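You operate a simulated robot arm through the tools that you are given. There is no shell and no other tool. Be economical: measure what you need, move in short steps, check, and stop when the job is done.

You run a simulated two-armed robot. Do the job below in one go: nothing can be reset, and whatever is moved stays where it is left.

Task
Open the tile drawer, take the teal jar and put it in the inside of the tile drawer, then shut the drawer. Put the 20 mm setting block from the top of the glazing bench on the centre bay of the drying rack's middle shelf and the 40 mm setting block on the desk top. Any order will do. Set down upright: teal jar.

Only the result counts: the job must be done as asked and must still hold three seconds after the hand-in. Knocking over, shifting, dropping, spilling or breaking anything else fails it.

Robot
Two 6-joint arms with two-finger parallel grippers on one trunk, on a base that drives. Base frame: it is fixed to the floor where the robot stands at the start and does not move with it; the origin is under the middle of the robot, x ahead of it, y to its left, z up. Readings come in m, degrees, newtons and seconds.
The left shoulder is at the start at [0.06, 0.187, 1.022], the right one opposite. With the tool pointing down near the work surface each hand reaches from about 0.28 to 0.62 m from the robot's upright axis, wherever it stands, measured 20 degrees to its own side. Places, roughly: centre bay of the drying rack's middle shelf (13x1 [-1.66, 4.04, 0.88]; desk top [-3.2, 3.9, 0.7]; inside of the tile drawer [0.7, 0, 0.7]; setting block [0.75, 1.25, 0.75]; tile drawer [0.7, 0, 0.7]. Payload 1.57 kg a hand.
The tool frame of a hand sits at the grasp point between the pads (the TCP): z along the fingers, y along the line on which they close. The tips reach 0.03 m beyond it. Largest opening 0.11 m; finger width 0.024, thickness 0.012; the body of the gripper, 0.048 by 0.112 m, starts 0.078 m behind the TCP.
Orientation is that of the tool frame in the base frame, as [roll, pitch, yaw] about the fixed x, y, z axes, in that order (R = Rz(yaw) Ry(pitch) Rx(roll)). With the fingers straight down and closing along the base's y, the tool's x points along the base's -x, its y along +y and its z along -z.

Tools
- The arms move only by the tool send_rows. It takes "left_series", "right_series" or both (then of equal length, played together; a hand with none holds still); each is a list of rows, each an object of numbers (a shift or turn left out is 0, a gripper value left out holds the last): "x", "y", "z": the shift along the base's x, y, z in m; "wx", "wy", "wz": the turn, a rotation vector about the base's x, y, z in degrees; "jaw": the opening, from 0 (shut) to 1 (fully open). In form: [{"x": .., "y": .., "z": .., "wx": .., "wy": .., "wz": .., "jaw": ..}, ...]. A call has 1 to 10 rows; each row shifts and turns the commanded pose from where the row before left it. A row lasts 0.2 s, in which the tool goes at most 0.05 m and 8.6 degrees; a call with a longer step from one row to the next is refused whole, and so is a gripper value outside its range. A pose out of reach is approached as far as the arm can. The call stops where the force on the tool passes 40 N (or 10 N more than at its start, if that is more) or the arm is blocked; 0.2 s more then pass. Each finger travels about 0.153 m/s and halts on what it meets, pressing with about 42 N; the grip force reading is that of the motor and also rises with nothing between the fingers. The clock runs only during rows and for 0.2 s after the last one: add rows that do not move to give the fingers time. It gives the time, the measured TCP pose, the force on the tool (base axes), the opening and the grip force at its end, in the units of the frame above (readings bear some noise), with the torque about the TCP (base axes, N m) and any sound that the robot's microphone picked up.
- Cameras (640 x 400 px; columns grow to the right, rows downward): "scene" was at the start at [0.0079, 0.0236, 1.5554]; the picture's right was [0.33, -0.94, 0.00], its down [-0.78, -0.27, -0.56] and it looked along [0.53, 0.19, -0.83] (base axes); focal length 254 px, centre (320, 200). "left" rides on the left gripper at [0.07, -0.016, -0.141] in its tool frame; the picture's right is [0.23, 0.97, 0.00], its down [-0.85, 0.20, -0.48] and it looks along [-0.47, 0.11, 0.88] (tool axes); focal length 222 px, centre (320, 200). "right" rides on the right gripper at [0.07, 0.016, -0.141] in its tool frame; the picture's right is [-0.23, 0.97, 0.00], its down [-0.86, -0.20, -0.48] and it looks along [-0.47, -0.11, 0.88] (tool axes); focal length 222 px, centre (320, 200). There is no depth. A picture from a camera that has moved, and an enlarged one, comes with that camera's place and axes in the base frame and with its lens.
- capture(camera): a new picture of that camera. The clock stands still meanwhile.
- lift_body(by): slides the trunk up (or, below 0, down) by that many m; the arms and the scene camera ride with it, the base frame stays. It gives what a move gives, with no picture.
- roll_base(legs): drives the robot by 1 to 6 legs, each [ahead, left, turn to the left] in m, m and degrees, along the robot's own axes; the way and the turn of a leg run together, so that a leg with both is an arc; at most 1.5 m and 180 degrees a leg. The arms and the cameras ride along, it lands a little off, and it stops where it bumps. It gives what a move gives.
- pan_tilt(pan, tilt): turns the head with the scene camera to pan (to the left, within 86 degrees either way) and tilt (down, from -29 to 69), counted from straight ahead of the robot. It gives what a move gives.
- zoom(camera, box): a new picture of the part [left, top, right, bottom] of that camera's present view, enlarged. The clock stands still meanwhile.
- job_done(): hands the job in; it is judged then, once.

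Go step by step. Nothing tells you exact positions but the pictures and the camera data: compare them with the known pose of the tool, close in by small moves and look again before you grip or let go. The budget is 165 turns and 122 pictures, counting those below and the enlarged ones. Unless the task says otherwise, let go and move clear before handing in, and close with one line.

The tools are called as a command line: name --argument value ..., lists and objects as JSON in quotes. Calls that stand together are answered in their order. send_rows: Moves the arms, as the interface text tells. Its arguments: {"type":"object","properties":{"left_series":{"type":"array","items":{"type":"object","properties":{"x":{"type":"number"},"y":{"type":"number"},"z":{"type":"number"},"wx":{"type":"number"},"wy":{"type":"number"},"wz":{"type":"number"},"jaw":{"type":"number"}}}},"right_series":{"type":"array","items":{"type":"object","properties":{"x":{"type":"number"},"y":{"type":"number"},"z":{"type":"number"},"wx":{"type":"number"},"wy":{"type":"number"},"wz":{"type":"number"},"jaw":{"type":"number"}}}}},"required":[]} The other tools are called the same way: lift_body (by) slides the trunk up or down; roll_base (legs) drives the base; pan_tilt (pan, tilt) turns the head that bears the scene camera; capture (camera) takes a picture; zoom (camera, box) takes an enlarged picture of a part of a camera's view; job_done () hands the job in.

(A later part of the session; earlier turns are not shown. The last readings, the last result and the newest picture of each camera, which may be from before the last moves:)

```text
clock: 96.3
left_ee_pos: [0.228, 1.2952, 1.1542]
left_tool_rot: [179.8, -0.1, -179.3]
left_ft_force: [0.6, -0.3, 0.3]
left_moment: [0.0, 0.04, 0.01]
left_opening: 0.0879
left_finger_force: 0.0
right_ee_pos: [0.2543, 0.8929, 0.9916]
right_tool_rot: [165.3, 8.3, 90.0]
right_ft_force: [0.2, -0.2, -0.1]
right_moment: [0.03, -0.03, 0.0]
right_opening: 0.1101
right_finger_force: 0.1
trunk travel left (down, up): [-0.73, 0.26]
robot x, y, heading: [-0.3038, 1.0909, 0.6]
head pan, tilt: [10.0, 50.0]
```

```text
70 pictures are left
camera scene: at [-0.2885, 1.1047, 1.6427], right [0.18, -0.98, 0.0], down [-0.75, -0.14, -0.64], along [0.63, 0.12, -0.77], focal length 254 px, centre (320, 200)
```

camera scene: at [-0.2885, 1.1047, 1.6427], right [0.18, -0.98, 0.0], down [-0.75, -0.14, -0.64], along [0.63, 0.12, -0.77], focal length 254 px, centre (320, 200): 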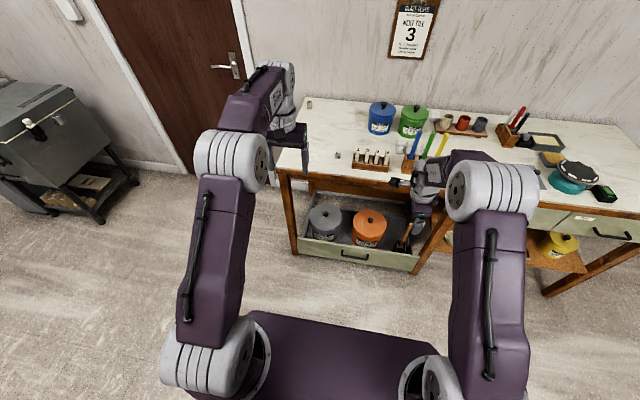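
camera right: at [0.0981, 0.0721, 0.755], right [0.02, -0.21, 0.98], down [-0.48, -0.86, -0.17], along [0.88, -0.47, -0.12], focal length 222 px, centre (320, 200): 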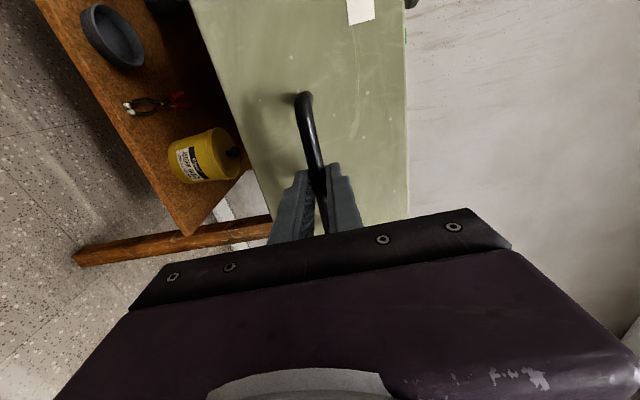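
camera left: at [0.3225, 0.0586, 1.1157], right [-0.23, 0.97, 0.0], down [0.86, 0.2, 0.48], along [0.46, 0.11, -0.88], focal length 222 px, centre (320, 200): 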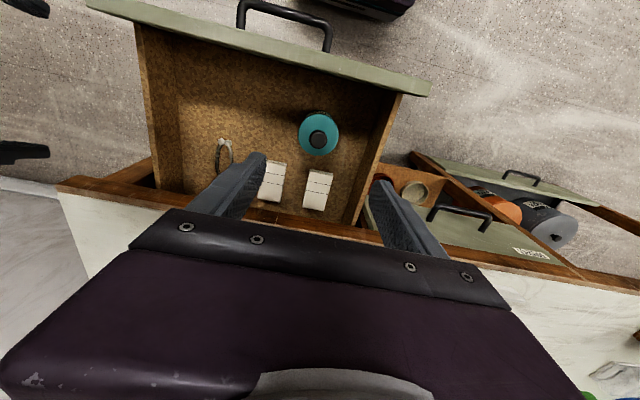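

zoom --camera "scene" --box '[270, 80, 410, 180]'

capture --camera "left"

```text
4.00 times, centred on (340, 130) of scene
camera zoom: at [-0.2885, 1.1047, 1.6427], right [0.18, -0.98, 0.0], down [-0.75, -0.14, -0.64], along [0.63, 0.12, -0.77], focal length 1014 px, centre (240, 480)
```

zoom: 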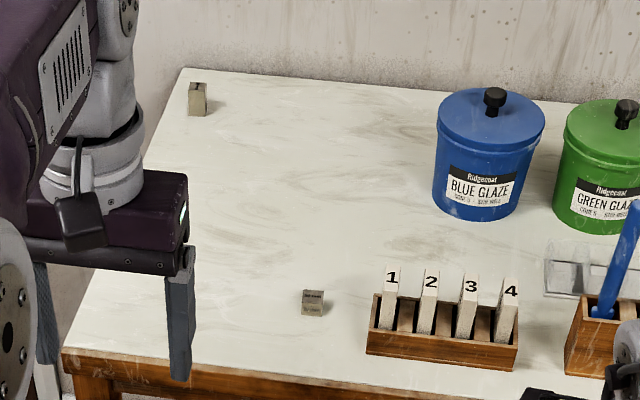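

```text
68 pictures are left
camera left: at [0.1585, 1.2759, 1.2953], right [-0.24, 0.97, 0.0], down [0.85, 0.21, 0.48], along [0.46, 0.12, -0.88], focal length 222 px, centre (320, 200)
```

left: 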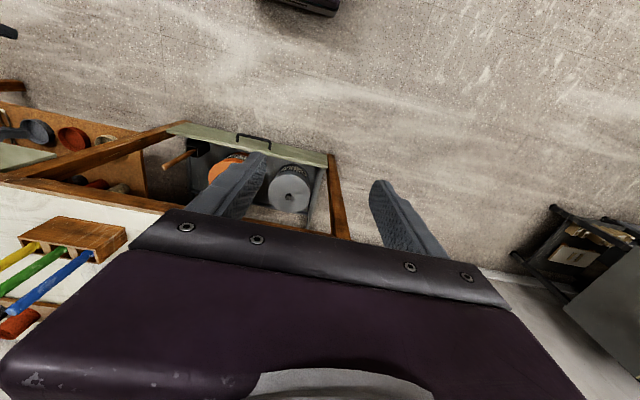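

Three small blocks: one near the number holder, one at the back corner, one behind my gripper. I go closer to view them with the hand camera.

roll_base --legs '[[0.4, 0, 0]]'

capture --camera "left"

pan_tilt --pan 25 --tilt 50

capture --camera "scene"

```text
clock: 98.7
left_ee_pos: [0.618, 1.3019, 1.1568]
left_tool_rot: [179.9, 0.2, -179.3]
left_ft_force: [0.1, -0.5, 0.0]
left_moment: [-0.01, -0.02, 0.02]
left_opening: 0.0879
left_finger_force: 0.1
right_ee_pos: [0.6435, 0.9001, 0.993]
right_tool_rot: [165.5, 8.2, 89.9]
right_ft_force: [-32.4, 11.1, 0.4]
right_moment: [0.59, 1.21, -1.12]
right_opening: 0.1101
right_finger_force: 0.1
trunk travel left (down, up): [-0.73, 0.26]
robot x, y, heading: [0.0915, 1.0968, 0.8]
head pan, tilt: [10.0, 50.0]
```

```text
67 pictures are left
camera left: at [0.5472, 1.2832, 1.2975], right [-0.24, 0.97, 0.0], down [0.85, 0.21, 0.48], along [0.47, 0.12, -0.88], focal length 222 px, centre (320, 200)
```

left: 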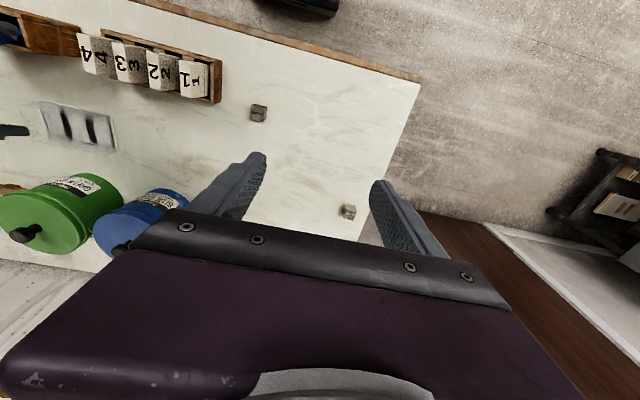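

```text
clock: 99.5
left_ee_pos: [0.6224, 1.3031, 1.1529]
left_tool_rot: [-180.0, 0.0, -179.3]
left_ft_force: [-0.1, 0.2, 0.1]
left_moment: [0.01, -0.01, 0.0]
left_opening: 0.0879
left_finger_force: 0.0
right_ee_pos: [0.6464, 0.901, 0.9904]
right_tool_rot: [165.7, 8.4, 90.0]
right_ft_force: [-6.9, 12.9, -1.8]
right_moment: [0.52, 0.19, -0.68]
right_opening: 0.1101
right_finger_force: 0.1
trunk travel left (down, up): [-0.73, 0.26]
robot x, y, heading: [0.0908, 1.0946, 0.9]
head pan, tilt: [25.0, 50.0]
```

```text
66 pictures are left
camera scene: at [0.0995, 1.132, 1.6426], right [0.43, -0.9, 0.0], down [-0.69, -0.33, -0.64], along [0.58, 0.28, -0.77], focal length 254 px, centre (320, 200)
```

scene: 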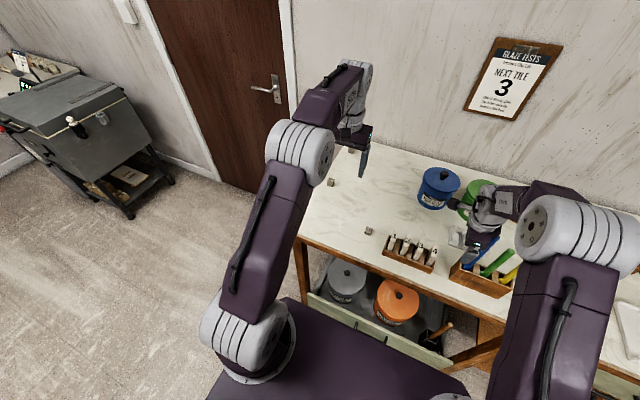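

The right hand is touching something (force readings) — I check at once with a zoom.

zoom --camera "scene" --box '[380, 150, 560, 310]'

capture --camera "right"

```text
2.50 times, centred on (470, 230) of scene
camera zoom: at [0.0995, 1.132, 1.6426], right [0.43, -0.9, 0.0], down [-0.69, -0.33, -0.64], along [0.58, 0.28, -0.77], focal length 634 px, centre (-55, 125)
```

zoom: 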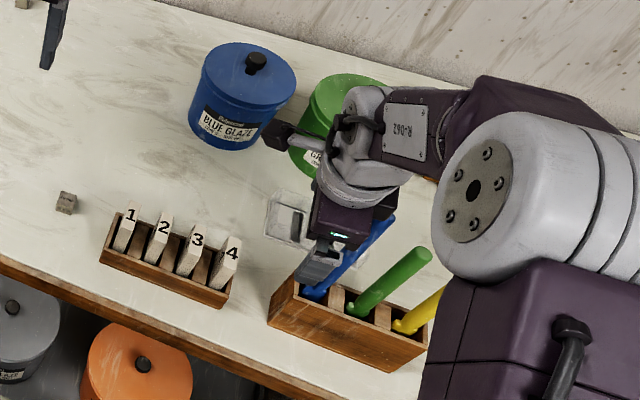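

```text
64 pictures are left
camera right: at [0.6272, 0.9899, 1.1211], right [0.94, -0.19, 0.27], down [-0.31, -0.79, 0.53], along [0.11, -0.59, -0.8], focal length 222 px, centre (320, 200)
```

right: 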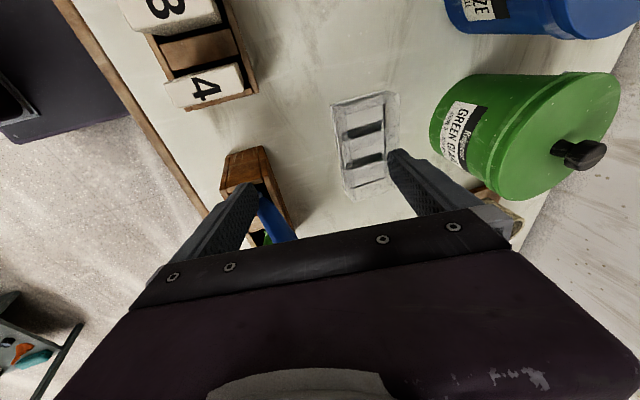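

The right front finger pressed the blue tool in its holder, leaning it. I ease the hand out gently sideways (−x, +y) and check.

send_rows --right_series '[{"x": -0.008, "y": 0.006}, {"x": -0.004, "y": 0.01}, {"y": 0.012}, {}]'

zoom --camera "scene" --box '[380, 150, 560, 310]'

capture --camera "right"

```text
clock: 100.5
left_ee_pos: [0.6225, 1.2996, 1.1547]
left_tool_rot: [179.9, -0.1, -179.2]
left_ft_force: [-0.2, 0.1, 0.1]
left_moment: [0.03, -0.01, -0.02]
left_opening: 0.088
left_finger_force: 0.1
right_ee_pos: [0.6359, 0.927, 0.9909]
right_tool_rot: [165.8, 8.2, 89.9]
right_ft_force: [-0.1, 0.4, 0.4]
right_moment: [0.0, 0.01, 0.0]
right_opening: 0.1101
right_finger_force: 0.0
trunk travel left (down, up): [-0.73, 0.26]
robot x, y, heading: [0.093, 1.0897, 0.3]
head pan, tilt: [25.0, 50.0]
```

```text
2.50 times, centred on (470, 230) of scene
camera zoom: at [0.1009, 1.1275, 1.6428], right [0.43, -0.9, 0.0], down [-0.69, -0.33, -0.64], along [0.58, 0.28, -0.77], focal length 634 px, centre (-55, 125)
```

zoom: 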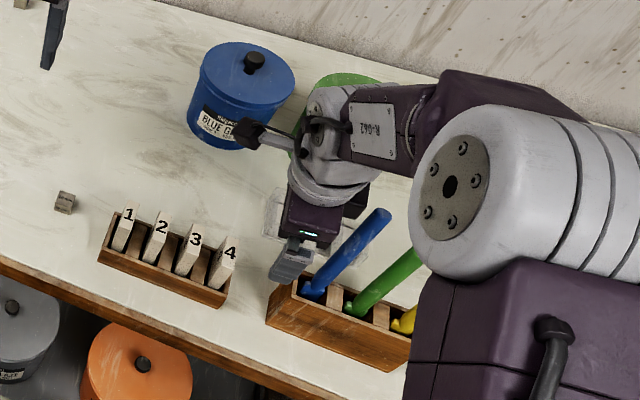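

```text
62 pictures are left
camera right: at [0.6162, 1.0147, 1.1214], right [0.94, -0.19, 0.27], down [-0.31, -0.79, 0.53], along [0.11, -0.59, -0.8], focal length 222 px, centre (320, 200)
```

right: 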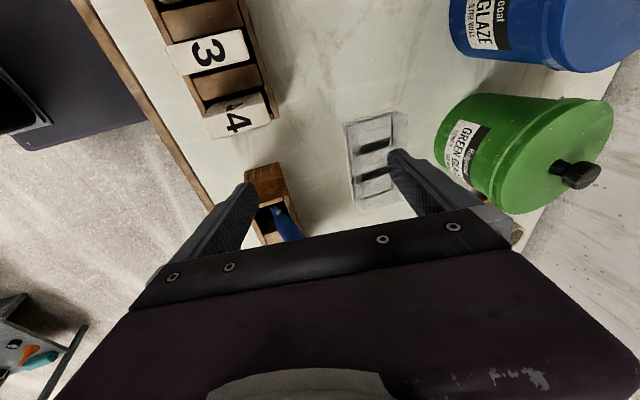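

Contact is released and the blue tool is standing with the others again. I clear the hand further, then raise it.

send_rows --right_series '[{"y": 0.015}, {"y": 0.02}, {"y": 0.02, "z": 0.015}, {"z": 0.03}, {"z": 0.03}, {"z": 0.03}, {"z": 0.03}]'

zoom --camera "scene" --box '[380, 150, 560, 310]'

```text
clock: 102.1
left_ee_pos: [0.6225, 1.3006, 1.1548]
left_tool_rot: [179.9, -0.1, -179.2]
left_ft_force: [-0.7, -0.3, -0.4]
left_moment: [0.02, -0.02, -0.02]
left_opening: 0.0878
left_finger_force: 0.1
right_ee_pos: [0.6252, 0.9868, 1.1161]
right_tool_rot: [165.0, 9.5, 89.7]
right_ft_force: [0.1, 0.8, 0.6]
right_moment: [0.0, -0.05, 0.03]
right_opening: 0.1102
right_finger_force: 0.1
right hand out of reach, approached as far as the arm can: row 6, 7
trunk travel left (down, up): [-0.73, 0.26]
robot x, y, heading: [0.093, 1.0927, 0.8]
head pan, tilt: [25.0, 50.0]
```

```text
2.50 times, centred on (470, 230) of scene
camera zoom: at [0.1, 1.1286, 1.6427], right [0.43, -0.9, 0.0], down [-0.69, -0.33, -0.64], along [0.58, 0.28, -0.77], focal length 634 px, centre (-55, 125)
```

zoom: 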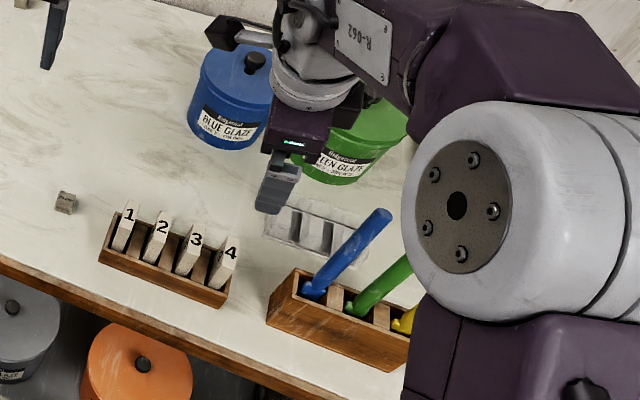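

The holder hasn't moved (same corner position). Now I look closely at the blocks from the left hand camera.

zoom --camera "left" --box '[230, 85, 390, 225]'

zoom --camera "scene" --box '[310, 140, 390, 240]'

```text
2.86 times, centred on (310, 155) of left
camera zoom: at [0.5532, 1.2812, 1.2955], right [-0.24, 0.97, 0.0], down [0.85, 0.21, 0.48], along [0.46, 0.12, -0.88], focal length 635 px, centre (349, 329)
```

zoom: 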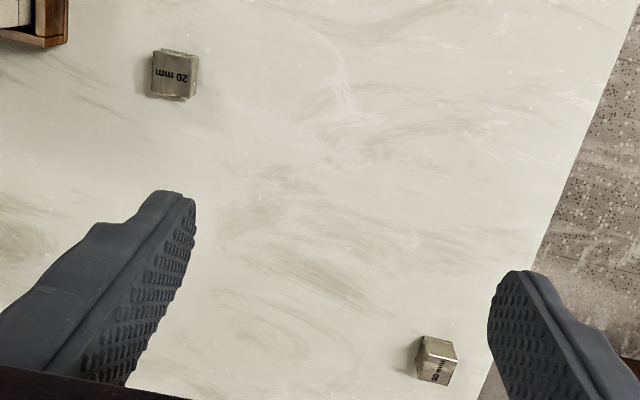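

```text
4.00 times, centred on (350, 190) of scene
camera zoom: at [0.1, 1.1286, 1.6427], right [0.43, -0.9, 0.0], down [-0.69, -0.33, -0.64], along [0.58, 0.28, -0.77], focal length 1014 px, centre (200, 240)
```

zoom: 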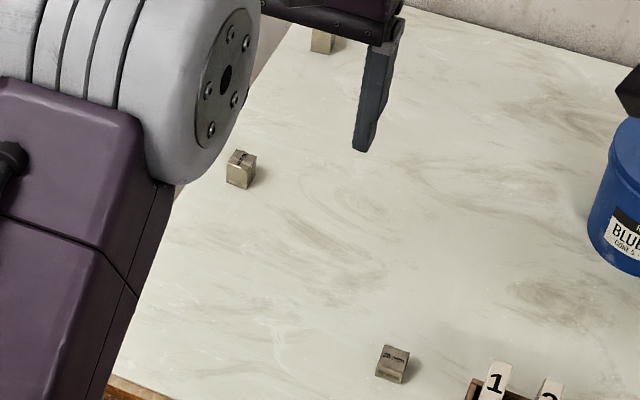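

The near block reads "20 mm" at about (0.625, 1.19); the next reads "30 mm", so the back-corner one should be 40 mm. I go over the 20 mm block with the left hand.

send_rows --left_series '[{"y": -0.036, "jaw": 0.55}, {"y": -0.036}, {"y": -0.036}, {"z": -0.045}, {"z": -0.045}, {"z": -0.045}, {}]'

capture --camera "left"

```text
clock: 103.7
left_ee_pos: [0.6239, 1.1896, 1.0188]
left_tool_rot: [179.9, -0.1, -179.3]
left_ft_force: [0.7, -0.2, 0.0]
left_moment: [0.0, 0.04, 0.01]
left_opening: 0.0605
left_finger_force: 0.0
right_ee_pos: [0.627, 0.9862, 1.1158]
right_tool_rot: [165.0, 9.6, 89.7]
right_ft_force: [-0.7, 1.1, 0.1]
right_moment: [-0.01, 0.0, -0.03]
right_opening: 0.1099
right_finger_force: 0.0
trunk travel left (down, up): [-0.73, 0.26]
robot x, y, heading: [0.091, 1.0984, 0.8]
head pan, tilt: [25.0, 50.0]
```

```text
58 pictures are left
camera left: at [0.5536, 1.1723, 1.1595], right [-0.24, 0.97, 0.0], down [0.85, 0.21, 0.48], along [0.46, 0.12, -0.88], focal length 222 px, centre (320, 200)
```

left: 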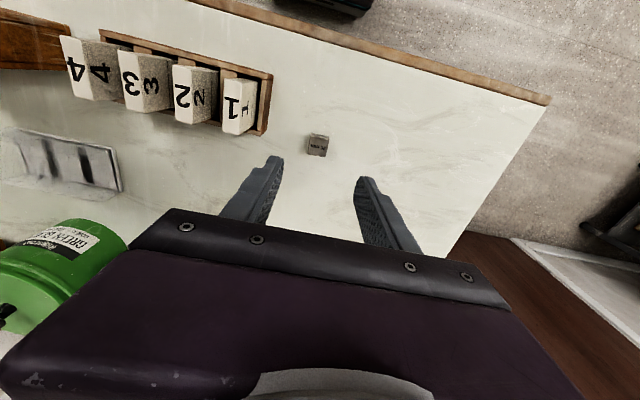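

Aligned with the block at (0.623, 1.187). I descend to grip height.

send_rows --left_series '[{"y": -0.002, "z": -0.04}, {"z": -0.04}, {"z": -0.02}, {"z": -0.012}, {}]'

zoom --camera "left" --box '[200, 60, 440, 240]'

```text
clock: 104.9
left_ee_pos: [0.6236, 1.1904, 0.9072]
left_tool_rot: [179.7, -0.1, -179.3]
left_ft_force: [0.2, -0.1, -0.7]
left_moment: [0.01, 0.02, 0.01]
left_opening: 0.0607
left_finger_force: 0.1
right_ee_pos: [0.6259, 0.9868, 1.1153]
right_tool_rot: [165.0, 9.5, 89.7]
right_ft_force: [-0.1, -0.1, -1.2]
right_moment: [-0.01, -0.01, 0.02]
right_opening: 0.1101
right_finger_force: 0.1
trunk travel left (down, up): [-0.73, 0.26]
robot x, y, heading: [0.093, 1.0929, 0.5]
head pan, tilt: [25.0, 50.0]
```

```text
2.22 times, centred on (320, 150) of left
camera zoom: at [0.5544, 1.1716, 1.0487], right [-0.24, 0.97, 0.0], down [0.85, 0.21, 0.48], along [0.46, 0.12, -0.88], focal length 494 px, centre (320, 311)
```

zoom: 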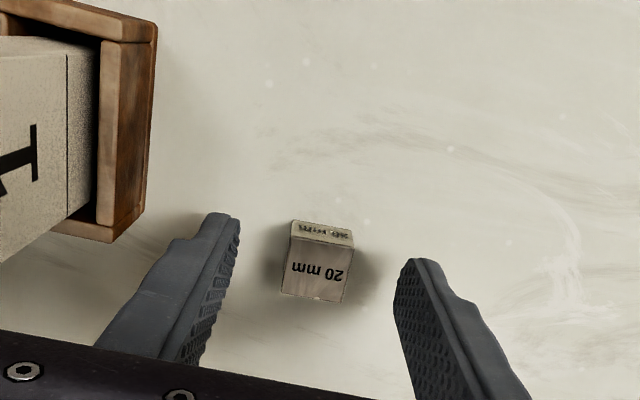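

Well centred. I lower the last centimetre and close.

send_rows --left_series '[{"z": -0.012}, {}, {"jaw": 0.1}, {"jaw": 0.1}, {"jaw": 0.1}, {"jaw": 0.1}]'

zoom --camera "left" --box '[200, 60, 440, 240]'

```text
clock: 106.3
left_ee_pos: [0.6252, 1.1915, 0.8939]
left_tool_rot: [179.8, -0.1, -179.3]
left_ft_force: [0.1, 0.7, 0.7]
left_moment: [0.0, 0.0, 0.0]
left_opening: 0.023
left_finger_force: 35.7
right_ee_pos: [0.6266, 0.9858, 1.1143]
right_tool_rot: [165.1, 9.4, 89.7]
right_ft_force: [-0.1, -0.7, -1.0]
right_moment: [0.02, -0.03, 0.0]
right_opening: 0.1101
right_finger_force: 0.1
trunk travel left (down, up): [-0.73, 0.26]
robot x, y, heading: [0.089, 1.0952, 0.6]
head pan, tilt: [25.0, 50.0]
```

```text
2.22 times, centred on (320, 150) of left
camera zoom: at [0.5542, 1.1719, 1.0364], right [-0.24, 0.97, 0.0], down [0.85, 0.21, 0.48], along [0.46, 0.12, -0.88], focal length 494 px, centre (320, 311)
```

zoom: 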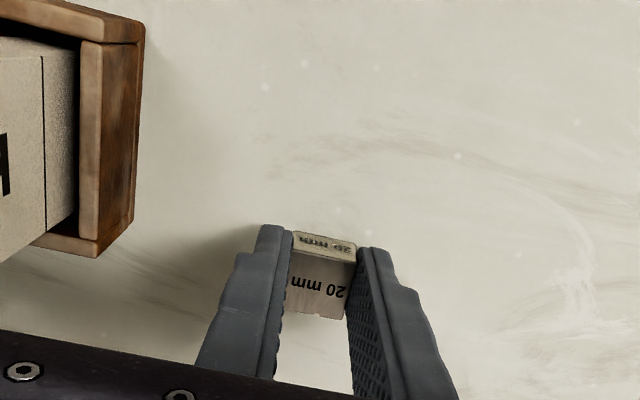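

Gripped well, but the 40 mm block at the back corner is only reachable with the left hand from the bench end. So I'll leave this block for the right hand: release it in place, raise, shift the base left, and level the right hand.

send_rows --left_series '[{"jaw": 0.5}, {"jaw": 0.5}, {"z": 0.02}, {"z": 0.04}, {"z": 0.04}, {"z": 0.04}, {"z": 0.04}, {"z": 0.04}, {"y": 0.04}, {"y": 0.04}]'

send_rows --left_series '[{"y": 0.04}, {"y": 0.04}, {"y": 0.04}, {"y": 0.03}]' --right_series '[{"wx": 5, "x": -0.01}, {"wx": 4.5, "x": -0.01}, {"wy": 7.5}, {"wy": 7.5}]'

roll_base --legs '[[0, 0.3, 0]]'

capture --camera "right"

```text
clock: 108.5
left_ee_pos: [0.6223, 1.2704, 1.1147]
left_tool_rot: [180.0, -0.1, -179.4]
left_ft_force: [0.2, 0.2, -0.1]
left_moment: [-0.03, 0.0, 0.02]
left_opening: 0.0552
left_finger_force: 0.1
right_ee_pos: [0.6268, 0.988, 1.1153]
right_tool_rot: [165.1, 9.5, 89.7]
right_ft_force: [-0.5, 0.5, -0.2]
right_moment: [-0.03, 0.04, 0.01]
right_opening: 0.1098
right_finger_force: 0.1
trunk travel left (down, up): [-0.73, 0.26]
robot x, y, heading: [0.0947, 1.0953, 0.7]
head pan, tilt: [25.0, 50.0]
```

```text
clock: 109.5
left_ee_pos: [0.6232, 1.4206, 1.1143]
left_tool_rot: [179.8, -0.1, -179.2]
left_ft_force: [0.0, -0.1, 0.6]
left_moment: [-0.03, 0.0, -0.02]
left_opening: 0.0547
left_finger_force: 0.0
right_ee_pos: [0.5661, 1.0021, 1.063]
right_tool_rot: [173.7, 11.4, 89.7]
right_ft_force: [0.2, 0.6, 0.2]
right_moment: [-0.01, 0.01, 0.0]
right_opening: 0.1098
right_finger_force: 0.0
right hand out of reach, approached as far as the arm can: row 1, 2, 3, 4
trunk travel left (down, up): [-0.73, 0.26]
robot x, y, heading: [0.0894, 1.0966, 0.9]
head pan, tilt: [25.0, 50.0]
```

```text
clock: 111.6
left_ee_pos: [0.6178, 1.7245, 1.1156]
left_tool_rot: [179.8, -0.1, -178.9]
left_ft_force: [0.0, 0.4, -0.4]
left_moment: [0.01, -0.01, -0.02]
left_opening: 0.0551
left_finger_force: 0.1
right_ee_pos: [0.5606, 1.3045, 1.0635]
right_tool_rot: [173.7, 11.3, 90.0]
right_ft_force: [0.2, -0.5, 0.6]
right_moment: [0.01, 0.02, 0.02]
right_opening: 0.1101
right_finger_force: 0.1
trunk travel left (down, up): [-0.73, 0.26]
robot x, y, heading: [0.0896, 1.4007, 0.8]
head pan, tilt: [25.0, 50.0]
```

```text
55 pictures are left
camera right: at [0.561, 1.4011, 1.1909], right [0.97, -0.2, 0.15], down [-0.25, -0.75, 0.61], along [-0.01, -0.63, -0.78], focal length 222 px, centre (320, 200)
```

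right: 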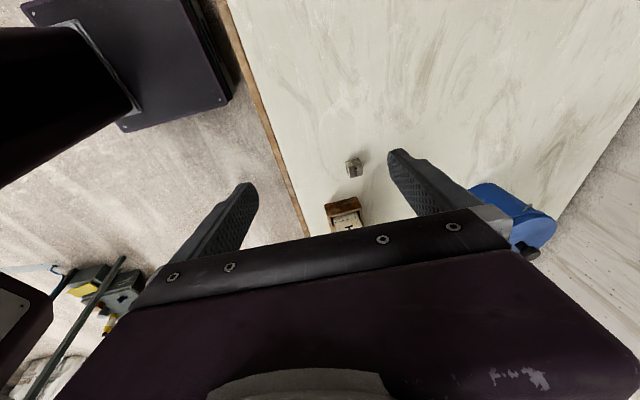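

The right hand has a residual tilt; I straighten it and turn back to its natural yaw.

send_rows --right_series '[{"wz": 8.5, "x": -0.01}, {"wz": 8.5, "x": -0.01}, {"wz": 8.5}, {"wz": 8.5}, {"wz": 8.5}, {"wz": 8.5}, {"wz": 8.5}, {"wz": 8.5}, {"wz": 8.5}, {"wz": 8.5}]'

send_rows --right_series '[{"wz": 5}, {"wx": 5.5}, {"wx": 5.5}, {"wy": 6.4}, {}]'

```text
clock: 113.8
left_ee_pos: [0.6183, 1.725, 1.1154]
left_tool_rot: [180.0, -0.1, -179.0]
left_ft_force: [0.4, -0.6, -0.1]
left_moment: [0.04, -0.02, 0.0]
left_opening: 0.0552
left_finger_force: 0.1
right_ee_pos: [0.4687, 1.3431, 0.9762]
right_tool_rot: [174.9, 13.2, 175.1]
right_ft_force: [0.4, -0.2, 0.0]
right_moment: [0.01, -0.01, 0.01]
right_opening: 0.1101
right_finger_force: 0.2
right hand out of reach, approached as far as the arm can: row 4, 5, 6, 7, 8, 9, 10
trunk travel left (down, up): [-0.73, 0.26]
robot x, y, heading: [0.0871, 1.3968, 1.0]
head pan, tilt: [25.0, 50.0]
```

```text
clock: 115.0
left_ee_pos: [0.6176, 1.726, 1.115]
left_tool_rot: [180.0, -0.1, -179.1]
left_ft_force: [-0.3, 0.4, 1.1]
left_moment: [-0.02, -0.02, -0.03]
left_opening: 0.0549
left_finger_force: 0.0
right_ee_pos: [0.4678, 1.3428, 0.9765]
right_tool_rot: [162.7, 4.7, 177.9]
right_ft_force: [0.0, -0.3, -0.6]
right_moment: [-0.01, -0.03, 0.0]
right_opening: 0.1098
right_finger_force: 0.0
right hand out of reach, approached as far as the arm can: row 1, 2
trunk travel left (down, up): [-0.73, 0.26]
robot x, y, heading: [0.0867, 1.3941, 1.3]
head pan, tilt: [25.0, 50.0]
```

send_rows --right_series '[{"z": 0.02, "wx": -6}, {"z": 0.02, "wx": -6}, {"z": 0.02, "wx": -5.3}, {"wy": 5}, {}]'

capture --camera "right"

```text
clock: 116.2
left_ee_pos: [0.6175, 1.7253, 1.1154]
left_tool_rot: [179.9, 0.0, -179.0]
left_ft_force: [0.0, 0.2, -0.7]
left_moment: [-0.02, -0.03, 0.02]
left_opening: 0.0552
left_finger_force: 0.1
right_ee_pos: [0.4685, 1.3415, 1.0368]
right_tool_rot: [-179.9, 0.2, 179.4]
right_ft_force: [0.2, 0.4, 0.3]
right_moment: [-0.01, -0.02, 0.03]
right_opening: 0.11
right_finger_force: 0.1
trunk travel left (down, up): [-0.73, 0.26]
robot x, y, heading: [0.0875, 1.3974, 1.2]
head pan, tilt: [25.0, 50.0]
```

```text
54 pictures are left
camera right: at [0.3983, 1.358, 1.1791], right [0.24, 0.97, 0.0], down [0.85, -0.21, 0.48], along [0.47, -0.11, -0.88], focal length 222 px, centre (320, 200)
```

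right: 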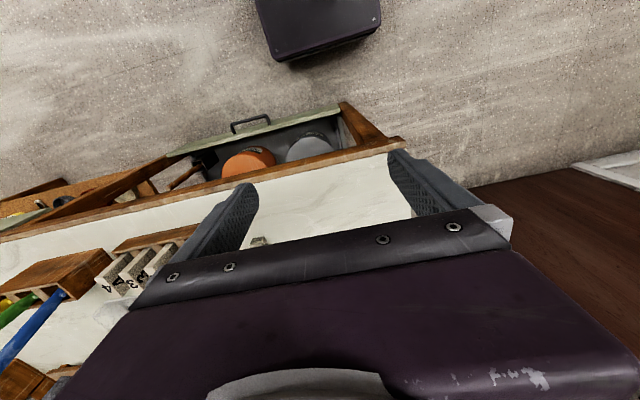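

Straight again. I move the right hand over the 20 mm block with a half-open jaw.

send_rows --right_series '[{"x": 0.032, "y": -0.03, "jaw": 0.55}, {"x": 0.032, "y": -0.03}, {"x": 0.031, "y": -0.03}, {"x": 0.031, "y": -0.03}, {"x": 0.031, "y": -0.03}, {"z": -0.03}, {}]'

capture --camera "right"

```text
clock: 117.8
left_ee_pos: [0.6176, 1.725, 1.1152]
left_tool_rot: [179.8, -0.1, -179.0]
left_ft_force: [0.9, -0.2, -0.4]
left_moment: [-0.05, 0.02, 0.01]
left_opening: 0.055
left_finger_force: 0.1
right_ee_pos: [0.626, 1.1909, 1.0086]
right_tool_rot: [-180.0, 0.2, 179.4]
right_ft_force: [-0.4, 0.0, -0.1]
right_moment: [-0.01, 0.03, 0.02]
right_opening: 0.0607
right_finger_force: 0.1
trunk travel left (down, up): [-0.73, 0.26]
robot x, y, heading: [0.0863, 1.3976, 1.1]
head pan, tilt: [25.0, 50.0]
```

```text
53 pictures are left
camera right: at [0.5559, 1.2079, 1.151], right [0.24, 0.97, 0.0], down [0.85, -0.21, 0.48], along [0.47, -0.11, -0.88], focal length 222 px, centre (320, 200)
```

right: 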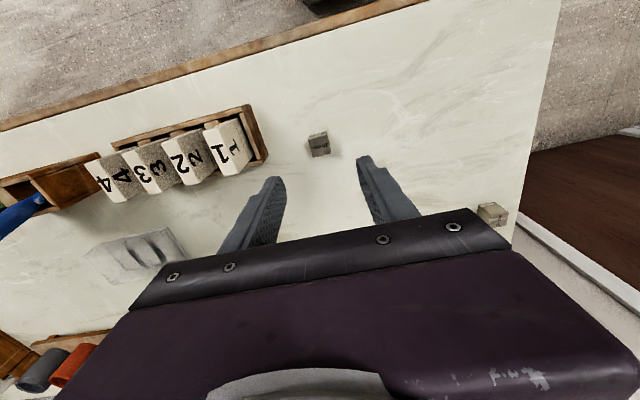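

Aligned; I descend and grip.

send_rows --right_series '[{"z": -0.04}, {"z": -0.04}, {"z": -0.02}, {"z": -0.013}, {}, {"jaw": 0.1}, {"jaw": 0.1}, {"jaw": 0.1}, {"jaw": 0.1}]'

send_rows --right_series '[{"z": 0.02}, {"z": 0.04}, {"z": 0.04}, {"z": 0.04}, {"z": 0.04}]'

capture --camera "right"

```text
clock: 119.8
left_ee_pos: [0.619, 1.7253, 1.1142]
left_tool_rot: [179.7, -0.1, -179.0]
left_ft_force: [0.4, 0.1, 0.8]
left_moment: [-0.01, -0.02, -0.03]
left_opening: 0.0552
left_finger_force: 0.1
right_ee_pos: [0.625, 1.1914, 0.8944]
right_tool_rot: [179.9, 0.2, 179.5]
right_ft_force: [0.0, 0.0, 0.2]
right_moment: [0.01, 0.02, 0.01]
right_opening: 0.0233
right_finger_force: 35.5
trunk travel left (down, up): [-0.73, 0.26]
robot x, y, heading: [0.0843, 1.3971, 1.0]
head pan, tilt: [25.0, 50.0]
```

```text
clock: 121.0
left_ee_pos: [0.6183, 1.7256, 1.1148]
left_tool_rot: [179.9, -0.2, -179.0]
left_ft_force: [-0.2, 0.1, 0.1]
left_moment: [0.0, -0.03, 0.01]
left_opening: 0.055
left_finger_force: 0.1
right_ee_pos: [0.6243, 1.1903, 1.0746]
right_tool_rot: [-179.9, 0.2, 179.4]
right_ft_force: [0.1, -0.6, -1.0]
right_moment: [-0.03, 0.01, -0.01]
right_opening: 0.023
right_finger_force: 35.1
trunk travel left (down, up): [-0.73, 0.26]
robot x, y, heading: [0.0889, 1.399, 1.1]
head pan, tilt: [25.0, 50.0]
```

```text
52 pictures are left
camera right: at [0.5543, 1.2065, 1.2165], right [0.24, 0.97, 0.0], down [0.85, -0.21, 0.48], along [0.47, -0.11, -0.88], focal length 222 px, centre (320, 200)
```

right: 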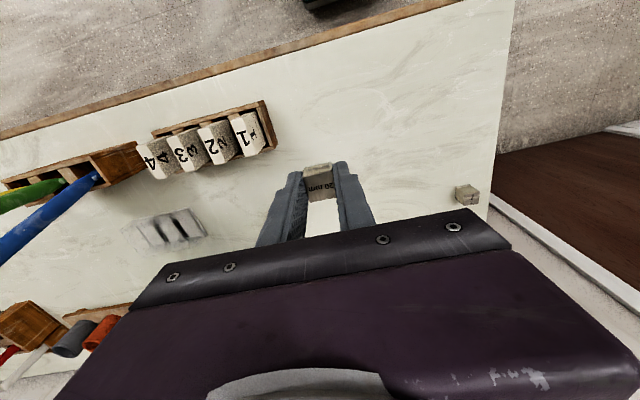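

The 20 mm block is in the right hand. I draw the left hand in and look at the back-corner block.

send_rows --left_series '[{"y": -0.04, "x": -0.03}, {"y": -0.04, "x": -0.03}, {"y": -0.04, "x": -0.03}]'

pan_tilt --pan 5 --tilt 40

capture --camera "scene"

```text
clock: 121.8
left_ee_pos: [0.5292, 1.6035, 1.1173]
left_tool_rot: [179.8, -0.1, -178.9]
left_ft_force: [-0.1, -0.3, -0.3]
left_moment: [0.03, -0.07, -0.03]
left_opening: 0.055
left_finger_force: 0.1
right_ee_pos: [0.6242, 1.19, 1.074]
right_tool_rot: [-180.0, 0.2, 179.4]
right_ft_force: [-0.8, 0.4, -0.6]
right_moment: [0.02, 0.02, -0.02]
right_opening: 0.0231
right_finger_force: 36.2
trunk travel left (down, up): [-0.73, 0.26]
robot x, y, heading: [0.0873, 1.3983, 1.1]
head pan, tilt: [25.0, 50.0]
```

```text
clock: 122.6
left_ee_pos: [0.529, 1.6062, 1.1153]
left_tool_rot: [179.8, 0.0, -179.0]
left_ft_force: [-0.6, -1.1, -0.7]
left_moment: [-0.02, -0.01, 0.01]
left_opening: 0.055
left_finger_force: 0.0
right_ee_pos: [0.6262, 1.1906, 1.0737]
right_tool_rot: [-179.9, 0.1, 179.4]
right_ft_force: [-0.8, 0.8, -1.0]
right_moment: [-0.02, -0.01, 0.0]
right_opening: 0.023
right_finger_force: 35.6
trunk travel left (down, up): [-0.73, 0.26]
robot x, y, heading: [0.0845, 1.3995, 1.0]
head pan, tilt: [5.0, 40.0]
```

```text
51 pictures are left
camera scene: at [0.1118, 1.4067, 1.6569], right [0.11, -0.99, 0.0], down [-0.64, -0.07, -0.77], along [0.76, 0.08, -0.64], focal length 254 px, centre (320, 200)
```

scene: 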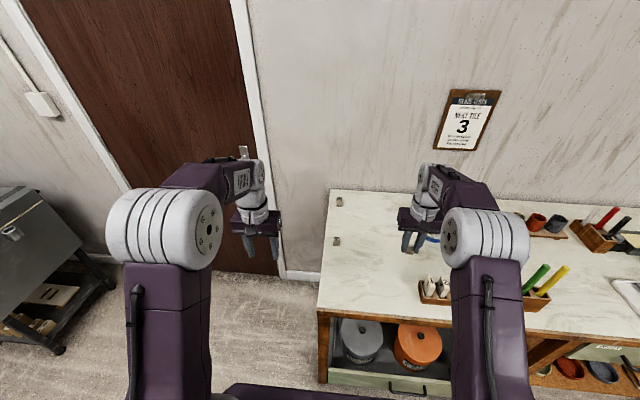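

zoom --camera "scene" --box '[310, 180, 390, 260]'

```text
5.00 times, centred on (350, 220) of scene
camera zoom: at [0.1118, 1.4067, 1.6569], right [0.11, -0.99, 0.0], down [-0.64, -0.07, -0.77], along [0.76, 0.08, -0.64], focal length 1268 px, centre (170, 100)
```

zoom: 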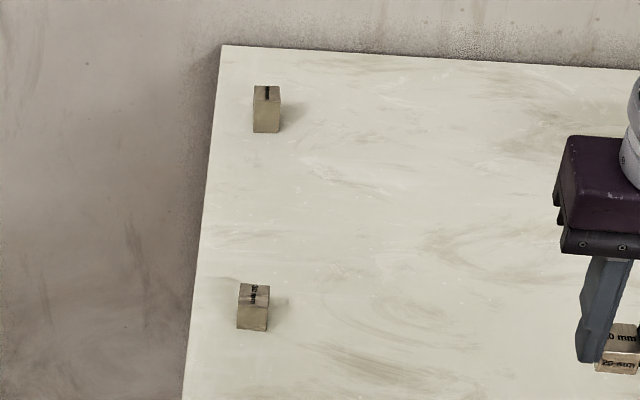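

The back-corner block is about (1.03, 1.41), the wall near x≈1.17. I drive around the bench's left end and face it.

roll_base --legs '[[0, 0.75, 0], [0, 0, -91], [0, 0.68, 0]]'

pan_tilt --pan 15 --tilt 50

capture --camera "scene"

```text
clock: 133.8
left_ee_pos: [0.9425, 1.696, 1.1169]
left_tool_rot: [179.9, -0.2, 89.7]
left_ft_force: [0.4, -0.6, -0.5]
left_moment: [-0.02, -0.03, 0.01]
left_opening: 0.0545
left_finger_force: 0.1
right_ee_pos: [0.5242, 1.6095, 1.0728]
right_tool_rot: [-180.0, 0.2, 87.9]
right_ft_force: [0.4, 0.0, -0.7]
right_moment: [-0.01, -0.02, 0.02]
right_opening: 0.0231
right_finger_force: 35.3
trunk travel left (down, up): [-0.73, 0.26]
robot x, y, heading: [0.7485, 2.1385, -90.7]
head pan, tilt: [5.0, 40.0]
```

```text
clock: 134.6
left_ee_pos: [0.9432, 1.6947, 1.1156]
left_tool_rot: [179.9, -0.1, 89.5]
left_ft_force: [0.1, -0.1, 0.1]
left_moment: [0.03, 0.0, 0.0]
left_opening: 0.0552
left_finger_force: 0.1
right_ee_pos: [0.5261, 1.6104, 1.073]
right_tool_rot: [-179.9, 0.2, 87.9]
right_ft_force: [-0.2, 0.4, -0.2]
right_moment: [0.03, -0.03, 0.03]
right_opening: 0.0231
right_finger_force: 35.4
trunk travel left (down, up): [-0.73, 0.26]
robot x, y, heading: [0.7486, 2.1437, -90.5]
head pan, tilt: [15.0, 50.0]
```

```text
49 pictures are left
camera scene: at [0.7695, 2.128, 1.6428], right [-0.97, -0.25, 0.0], down [-0.19, 0.74, -0.64], along [0.16, -0.62, -0.77], focal length 254 px, centre (320, 200)
```

scene: 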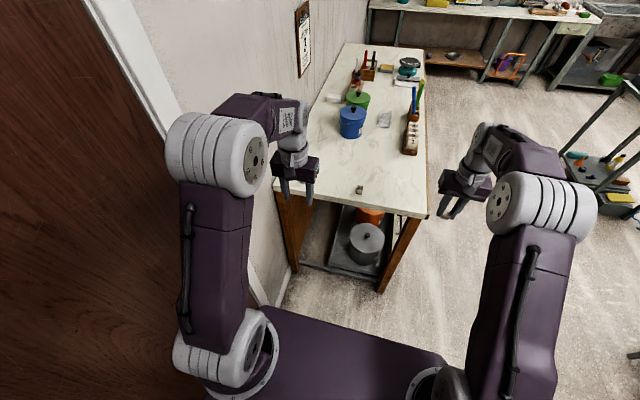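

Clear. I drive ahead to bring the left hand near the block.

roll_base --legs '[[0.2, 0, 0]]'

send_rows --left_series '[{"x": 0.03, "y": -0.02}, {"x": 0.03, "y": -0.02}, {"x": 0.025, "y": -0.02}, {"y": -0.02}]'

capture --camera "left"

```text
clock: 136.2
left_ee_pos: [0.94, 1.4931, 1.1176]
left_tool_rot: [179.8, 0.0, 89.3]
left_ft_force: [0.2, 0.3, 0.4]
left_moment: [-0.02, -0.01, 0.01]
left_opening: 0.0546
left_finger_force: 0.1
right_ee_pos: [0.5224, 1.4079, 1.0734]
right_tool_rot: [179.9, 0.3, 87.8]
right_ft_force: [-0.7, 0.4, 0.0]
right_moment: [-0.03, 0.0, -0.01]
right_opening: 0.0229
right_finger_force: 35.3
trunk travel left (down, up): [-0.73, 0.26]
robot x, y, heading: [0.7484, 1.9416, -90.6]
head pan, tilt: [15.0, 50.0]
```

```text
clock: 137.2
left_ee_pos: [1.0274, 1.4117, 1.1175]
left_tool_rot: [179.8, 0.0, 89.3]
left_ft_force: [-0.4, 0.2, -0.3]
left_moment: [0.01, 0.01, 0.03]
left_opening: 0.0549
left_finger_force: 0.1
right_ee_pos: [0.523, 1.406, 1.0735]
right_tool_rot: [-179.9, 0.1, 87.7]
right_ft_force: [0.3, -0.7, -1.0]
right_moment: [-0.01, -0.03, 0.03]
right_opening: 0.023
right_finger_force: 35.3
trunk travel left (down, up): [-0.73, 0.26]
robot x, y, heading: [0.7458, 1.9425, -90.6]
head pan, tilt: [15.0, 50.0]
```

```text
48 pictures are left
camera left: at [1.0101, 1.4803, 1.259], right [0.98, 0.22, 0.0], down [0.19, -0.86, 0.48], along [0.11, -0.47, -0.88], focal length 222 px, centre (320, 200)
```

left: 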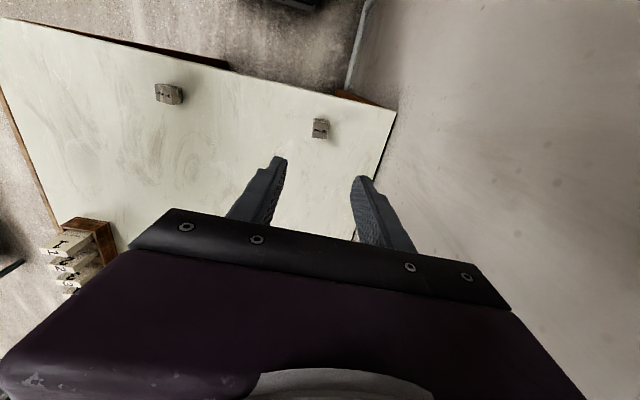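

send_rows --left_series '[{"z": -0.04, "y": 0.003}, {"z": -0.04}, {"z": -0.04}]'

zoom --camera "left" --box '[220, 60, 420, 220]'

```text
clock: 138.0
left_ee_pos: [1.0269, 1.4156, 0.9983]
left_tool_rot: [179.8, 0.0, 89.4]
left_ft_force: [-0.4, -0.2, -1.0]
left_moment: [0.0, 0.0, -0.05]
left_opening: 0.0553
left_finger_force: 0.0
right_ee_pos: [0.5227, 1.4065, 1.0737]
right_tool_rot: [-179.9, 0.0, 87.8]
right_ft_force: [0.0, -1.0, -0.6]
right_moment: [0.06, 0.0, 0.01]
right_opening: 0.0234
right_finger_force: 34.9
trunk travel left (down, up): [-0.73, 0.26]
robot x, y, heading: [0.7459, 1.9387, -90.9]
head pan, tilt: [15.0, 50.0]
```

```text
2.50 times, centred on (320, 140) of left
camera zoom: at [1.0107, 1.484, 1.1386], right [0.98, 0.22, 0.0], down [0.19, -0.86, 0.48], along [0.11, -0.47, -0.88], focal length 555 px, centre (320, 350)
```

zoom: 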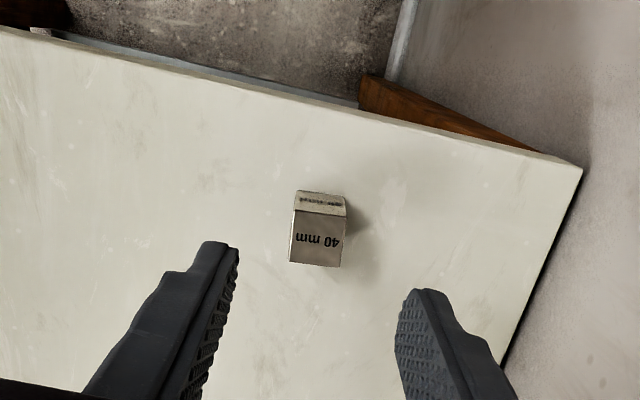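

It reads "40 mm" at (1.027, 1.413), turned about 7°. I align, descend and grip.

send_rows --left_series '[{"y": -0.003, "z": -0.03, "wz": 7}, {"z": -0.04}, {"z": -0.02}, {"z": -0.011}, {}, {"jaw": 0.1}, {"jaw": 0.1}, {"jaw": 0.1}, {"jaw": 0.1}]'

send_rows --left_series '[{"z": 0.02}, {"z": 0.04}, {"z": 0.04}, {"z": 0.04}, {"z": 0.04}]'

capture --camera "left"

```text
clock: 140.0
left_ee_pos: [1.0253, 1.4126, 0.8985]
left_tool_rot: [179.8, -0.2, 96.5]
left_ft_force: [-0.3, -0.4, -0.5]
left_moment: [0.02, 0.02, -0.03]
left_opening: 0.0235
left_finger_force: 36.0
right_ee_pos: [0.5236, 1.407, 1.0729]
right_tool_rot: [-179.9, 0.2, 87.7]
right_ft_force: [-0.7, 0.5, -0.8]
right_moment: [0.02, -0.01, 0.01]
right_opening: 0.0232
right_finger_force: 35.2
trunk travel left (down, up): [-0.73, 0.26]
robot x, y, heading: [0.7474, 1.943, -90.6]
head pan, tilt: [15.0, 50.0]
```

```text
clock: 141.2
left_ee_pos: [1.0253, 1.4115, 1.0761]
left_tool_rot: [179.8, -0.2, 96.4]
left_ft_force: [0.1, -0.1, -1.1]
left_moment: [-0.03, -0.02, -0.03]
left_opening: 0.0237
left_finger_force: 35.8
right_ee_pos: [0.5237, 1.407, 1.0732]
right_tool_rot: [180.0, 0.2, 87.8]
right_ft_force: [-0.5, 1.1, -1.2]
right_moment: [0.01, 0.01, 0.02]
right_opening: 0.0231
right_finger_force: 35.8
trunk travel left (down, up): [-0.73, 0.26]
robot x, y, heading: [0.7428, 1.9386, -90.5]
head pan, tilt: [15.0, 50.0]
```

```text
46 pictures are left
camera left: at [1.0009, 1.4773, 1.2176], right [0.94, 0.33, 0.0], down [0.29, -0.83, 0.48], along [0.16, -0.45, -0.88], focal length 222 px, centre (320, 200)
```

left: 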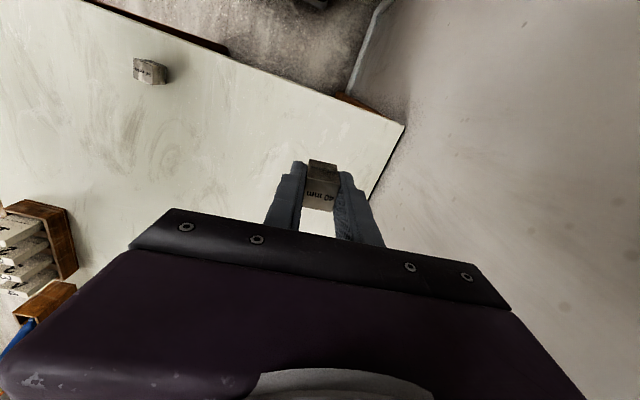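

Both blocks are held. I back out, turn clockwise away from the wall, and drive to open floor facing the rack area.

roll_base --legs '[[-0.35, 0, 0], [0, 0, -90], [0.85, 0, 0], [0, 0, -60]]'

pan_tilt --pan 15 --tilt 25

capture --camera "scene"

```text
clock: 154.1
left_ee_pos: [-0.6012, 2.6451, 1.0758]
left_tool_rot: [179.8, -0.1, -55.4]
left_ft_force: [-0.9, 0.7, -1.4]
left_moment: [-0.02, 0.0, 0.0]
left_opening: 0.0236
left_finger_force: 36.1
right_ee_pos: [-0.1599, 2.8856, 1.0738]
right_tool_rot: [-179.9, 0.2, -63.9]
right_ft_force: [-0.6, -0.7, -1.3]
right_moment: [0.01, -0.01, -0.02]
right_opening: 0.023
right_finger_force: 35.6
trunk travel left (down, up): [-0.73, 0.26]
robot x, y, heading: [-0.1037, 2.3105, 117.5]
head pan, tilt: [15.0, 50.0]
```

```text
clock: 155.0
left_ee_pos: [-0.6009, 2.6436, 1.0753]
left_tool_rot: [179.8, -0.2, -55.3]
left_ft_force: [0.3, -0.5, -1.9]
left_moment: [-0.01, -0.01, 0.02]
left_opening: 0.0237
left_finger_force: 35.9
right_ee_pos: [-0.1596, 2.8865, 1.074]
right_tool_rot: [-179.9, 0.3, -63.9]
right_ft_force: [0.1, 0.8, -1.0]
right_moment: [-0.02, -0.02, 0.0]
right_opening: 0.0229
right_finger_force: 35.4
trunk travel left (down, up): [-0.73, 0.26]
robot x, y, heading: [-0.1077, 2.31, 117.9]
head pan, tilt: [15.0, 25.0]
```

```text
45 pictures are left
camera scene: at [-0.1383, 2.3255, 1.6802], right [0.73, 0.68, 0.0], down [0.29, -0.31, -0.91], along [-0.61, 0.67, -0.42], focal length 254 px, centre (320, 200)
```

scene: 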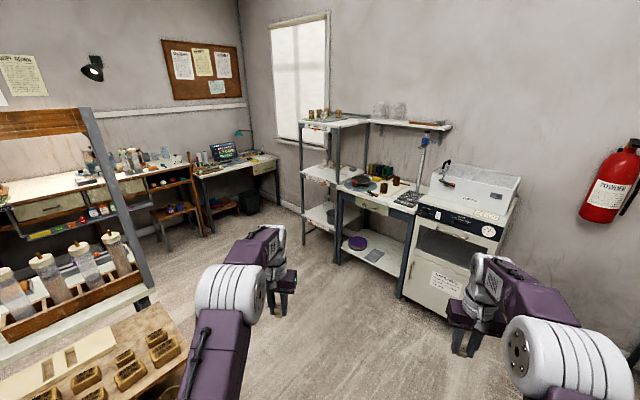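

The drying rack is the metal shelf in the centre, and the desk with a laptop stands in the corner. I zoom on both.

zoom --camera "scene" --box '[280, 100, 420, 240]'

zoom --camera "scene" --box '[140, 110, 300, 250]'

```text
2.86 times, centred on (350, 170) of scene
camera zoom: at [-0.1383, 2.3255, 1.6802], right [0.73, 0.68, 0.0], down [0.29, -0.31, -0.91], along [-0.61, 0.67, -0.42], focal length 725 px, centre (234, 286)
```

zoom: 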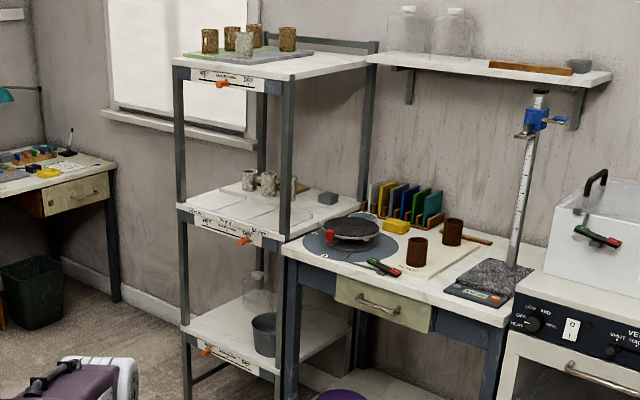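

```text
2.86 times, centred on (220, 180) of scene
camera zoom: at [-0.1383, 2.3255, 1.6802], right [0.73, 0.68, 0.0], down [0.29, -0.31, -0.91], along [-0.61, 0.67, -0.42], focal length 725 px, centre (606, 257)
```

zoom: 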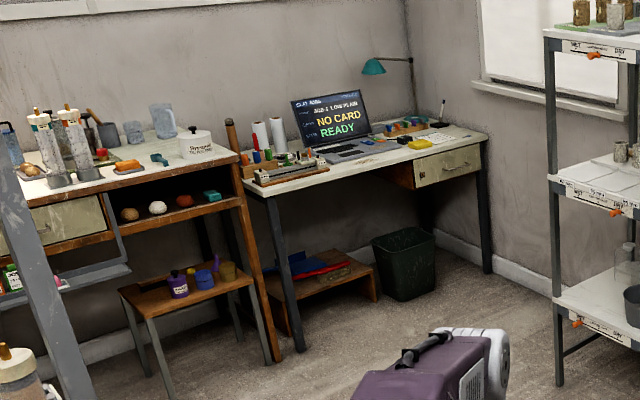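

The rack's front edge is about y=3.94, x −1.87…−1.40; the middle shelf is at ~0.88 with ample room up to the top shelf. I pull the left hand in a bit and drive over in front of the rack.

roll_base --legs '[[0, 0, -28], [0.8, 0, 0], [0, 1.2, 0]]'

send_rows --left_series '[{"y": -0.03}, {"y": -0.03}, {"y": -0.03}, {"y": -0.03}]'

pan_tilt --pan 25 --tilt 35

capture --camera "scene"

```text
clock: 166.3
left_ee_pos: [-1.5884, 3.6224, 1.0755]
left_tool_rot: [179.8, -0.1, -82.5]
left_ft_force: [0.2, -0.6, -2.4]
left_moment: [-0.03, 0.02, 0.01]
left_opening: 0.0236
left_finger_force: 35.9
right_ee_pos: [-1.0868, 3.6355, 1.0739]
right_tool_rot: [179.9, 0.2, -91.2]
right_ft_force: [-0.3, -0.2, -0.6]
right_moment: [-0.03, -0.01, 0.03]
right_opening: 0.023
right_finger_force: 35.6
trunk travel left (down, up): [-0.73, 0.26]
robot x, y, heading: [-1.2983, 3.0986, 90.7]
head pan, tilt: [15.0, 25.0]
```

```text
clock: 167.3
left_ee_pos: [-1.5871, 3.4991, 1.0754]
left_tool_rot: [179.8, 0.0, -82.5]
left_ft_force: [0.4, -0.3, -1.3]
left_moment: [0.03, 0.02, 0.02]
left_opening: 0.0238
left_finger_force: 35.9
right_ee_pos: [-1.0846, 3.6333, 1.0746]
right_tool_rot: [-179.9, 0.2, -91.2]
right_ft_force: [0.3, -0.3, -0.1]
right_moment: [0.0, 0.04, 0.04]
right_opening: 0.0231
right_finger_force: 35.9
trunk travel left (down, up): [-0.73, 0.26]
robot x, y, heading: [-1.3013, 3.0982, 90.4]
head pan, tilt: [15.0, 25.0]
```

```text
clock: 168.1
left_ee_pos: [-1.5887, 3.5019, 1.0746]
left_tool_rot: [179.8, -0.1, -82.6]
left_ft_force: [0.3, -0.1, -0.5]
left_moment: [-0.04, -0.02, 0.0]
left_opening: 0.0236
left_finger_force: 36.1
right_ee_pos: [-1.0858, 3.6358, 1.0729]
right_tool_rot: [-179.9, 0.2, -91.2]
right_ft_force: [0.4, 0.9, -1.3]
right_moment: [-0.04, -0.02, -0.05]
right_opening: 0.0233
right_finger_force: 35.8
trunk travel left (down, up): [-0.73, 0.26]
robot x, y, heading: [-1.301, 3.0953, 90.4]
head pan, tilt: [25.0, 35.0]
```

```text
42 pictures are left
camera scene: at [-1.3372, 3.1184, 1.6645], right [0.9, 0.43, 0.0], down [0.25, -0.52, -0.82], along [-0.35, 0.74, -0.57], focal length 254 px, centre (320, 200)
```

scene: 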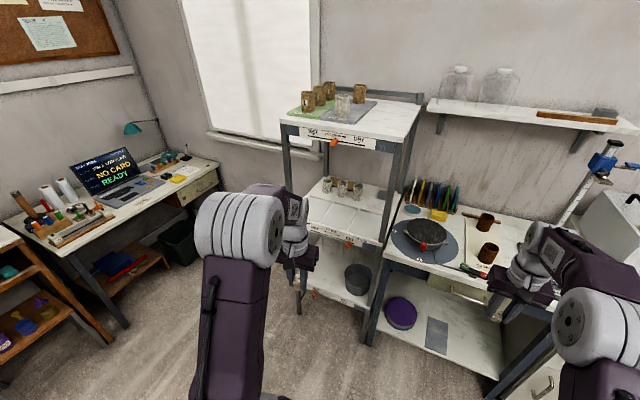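

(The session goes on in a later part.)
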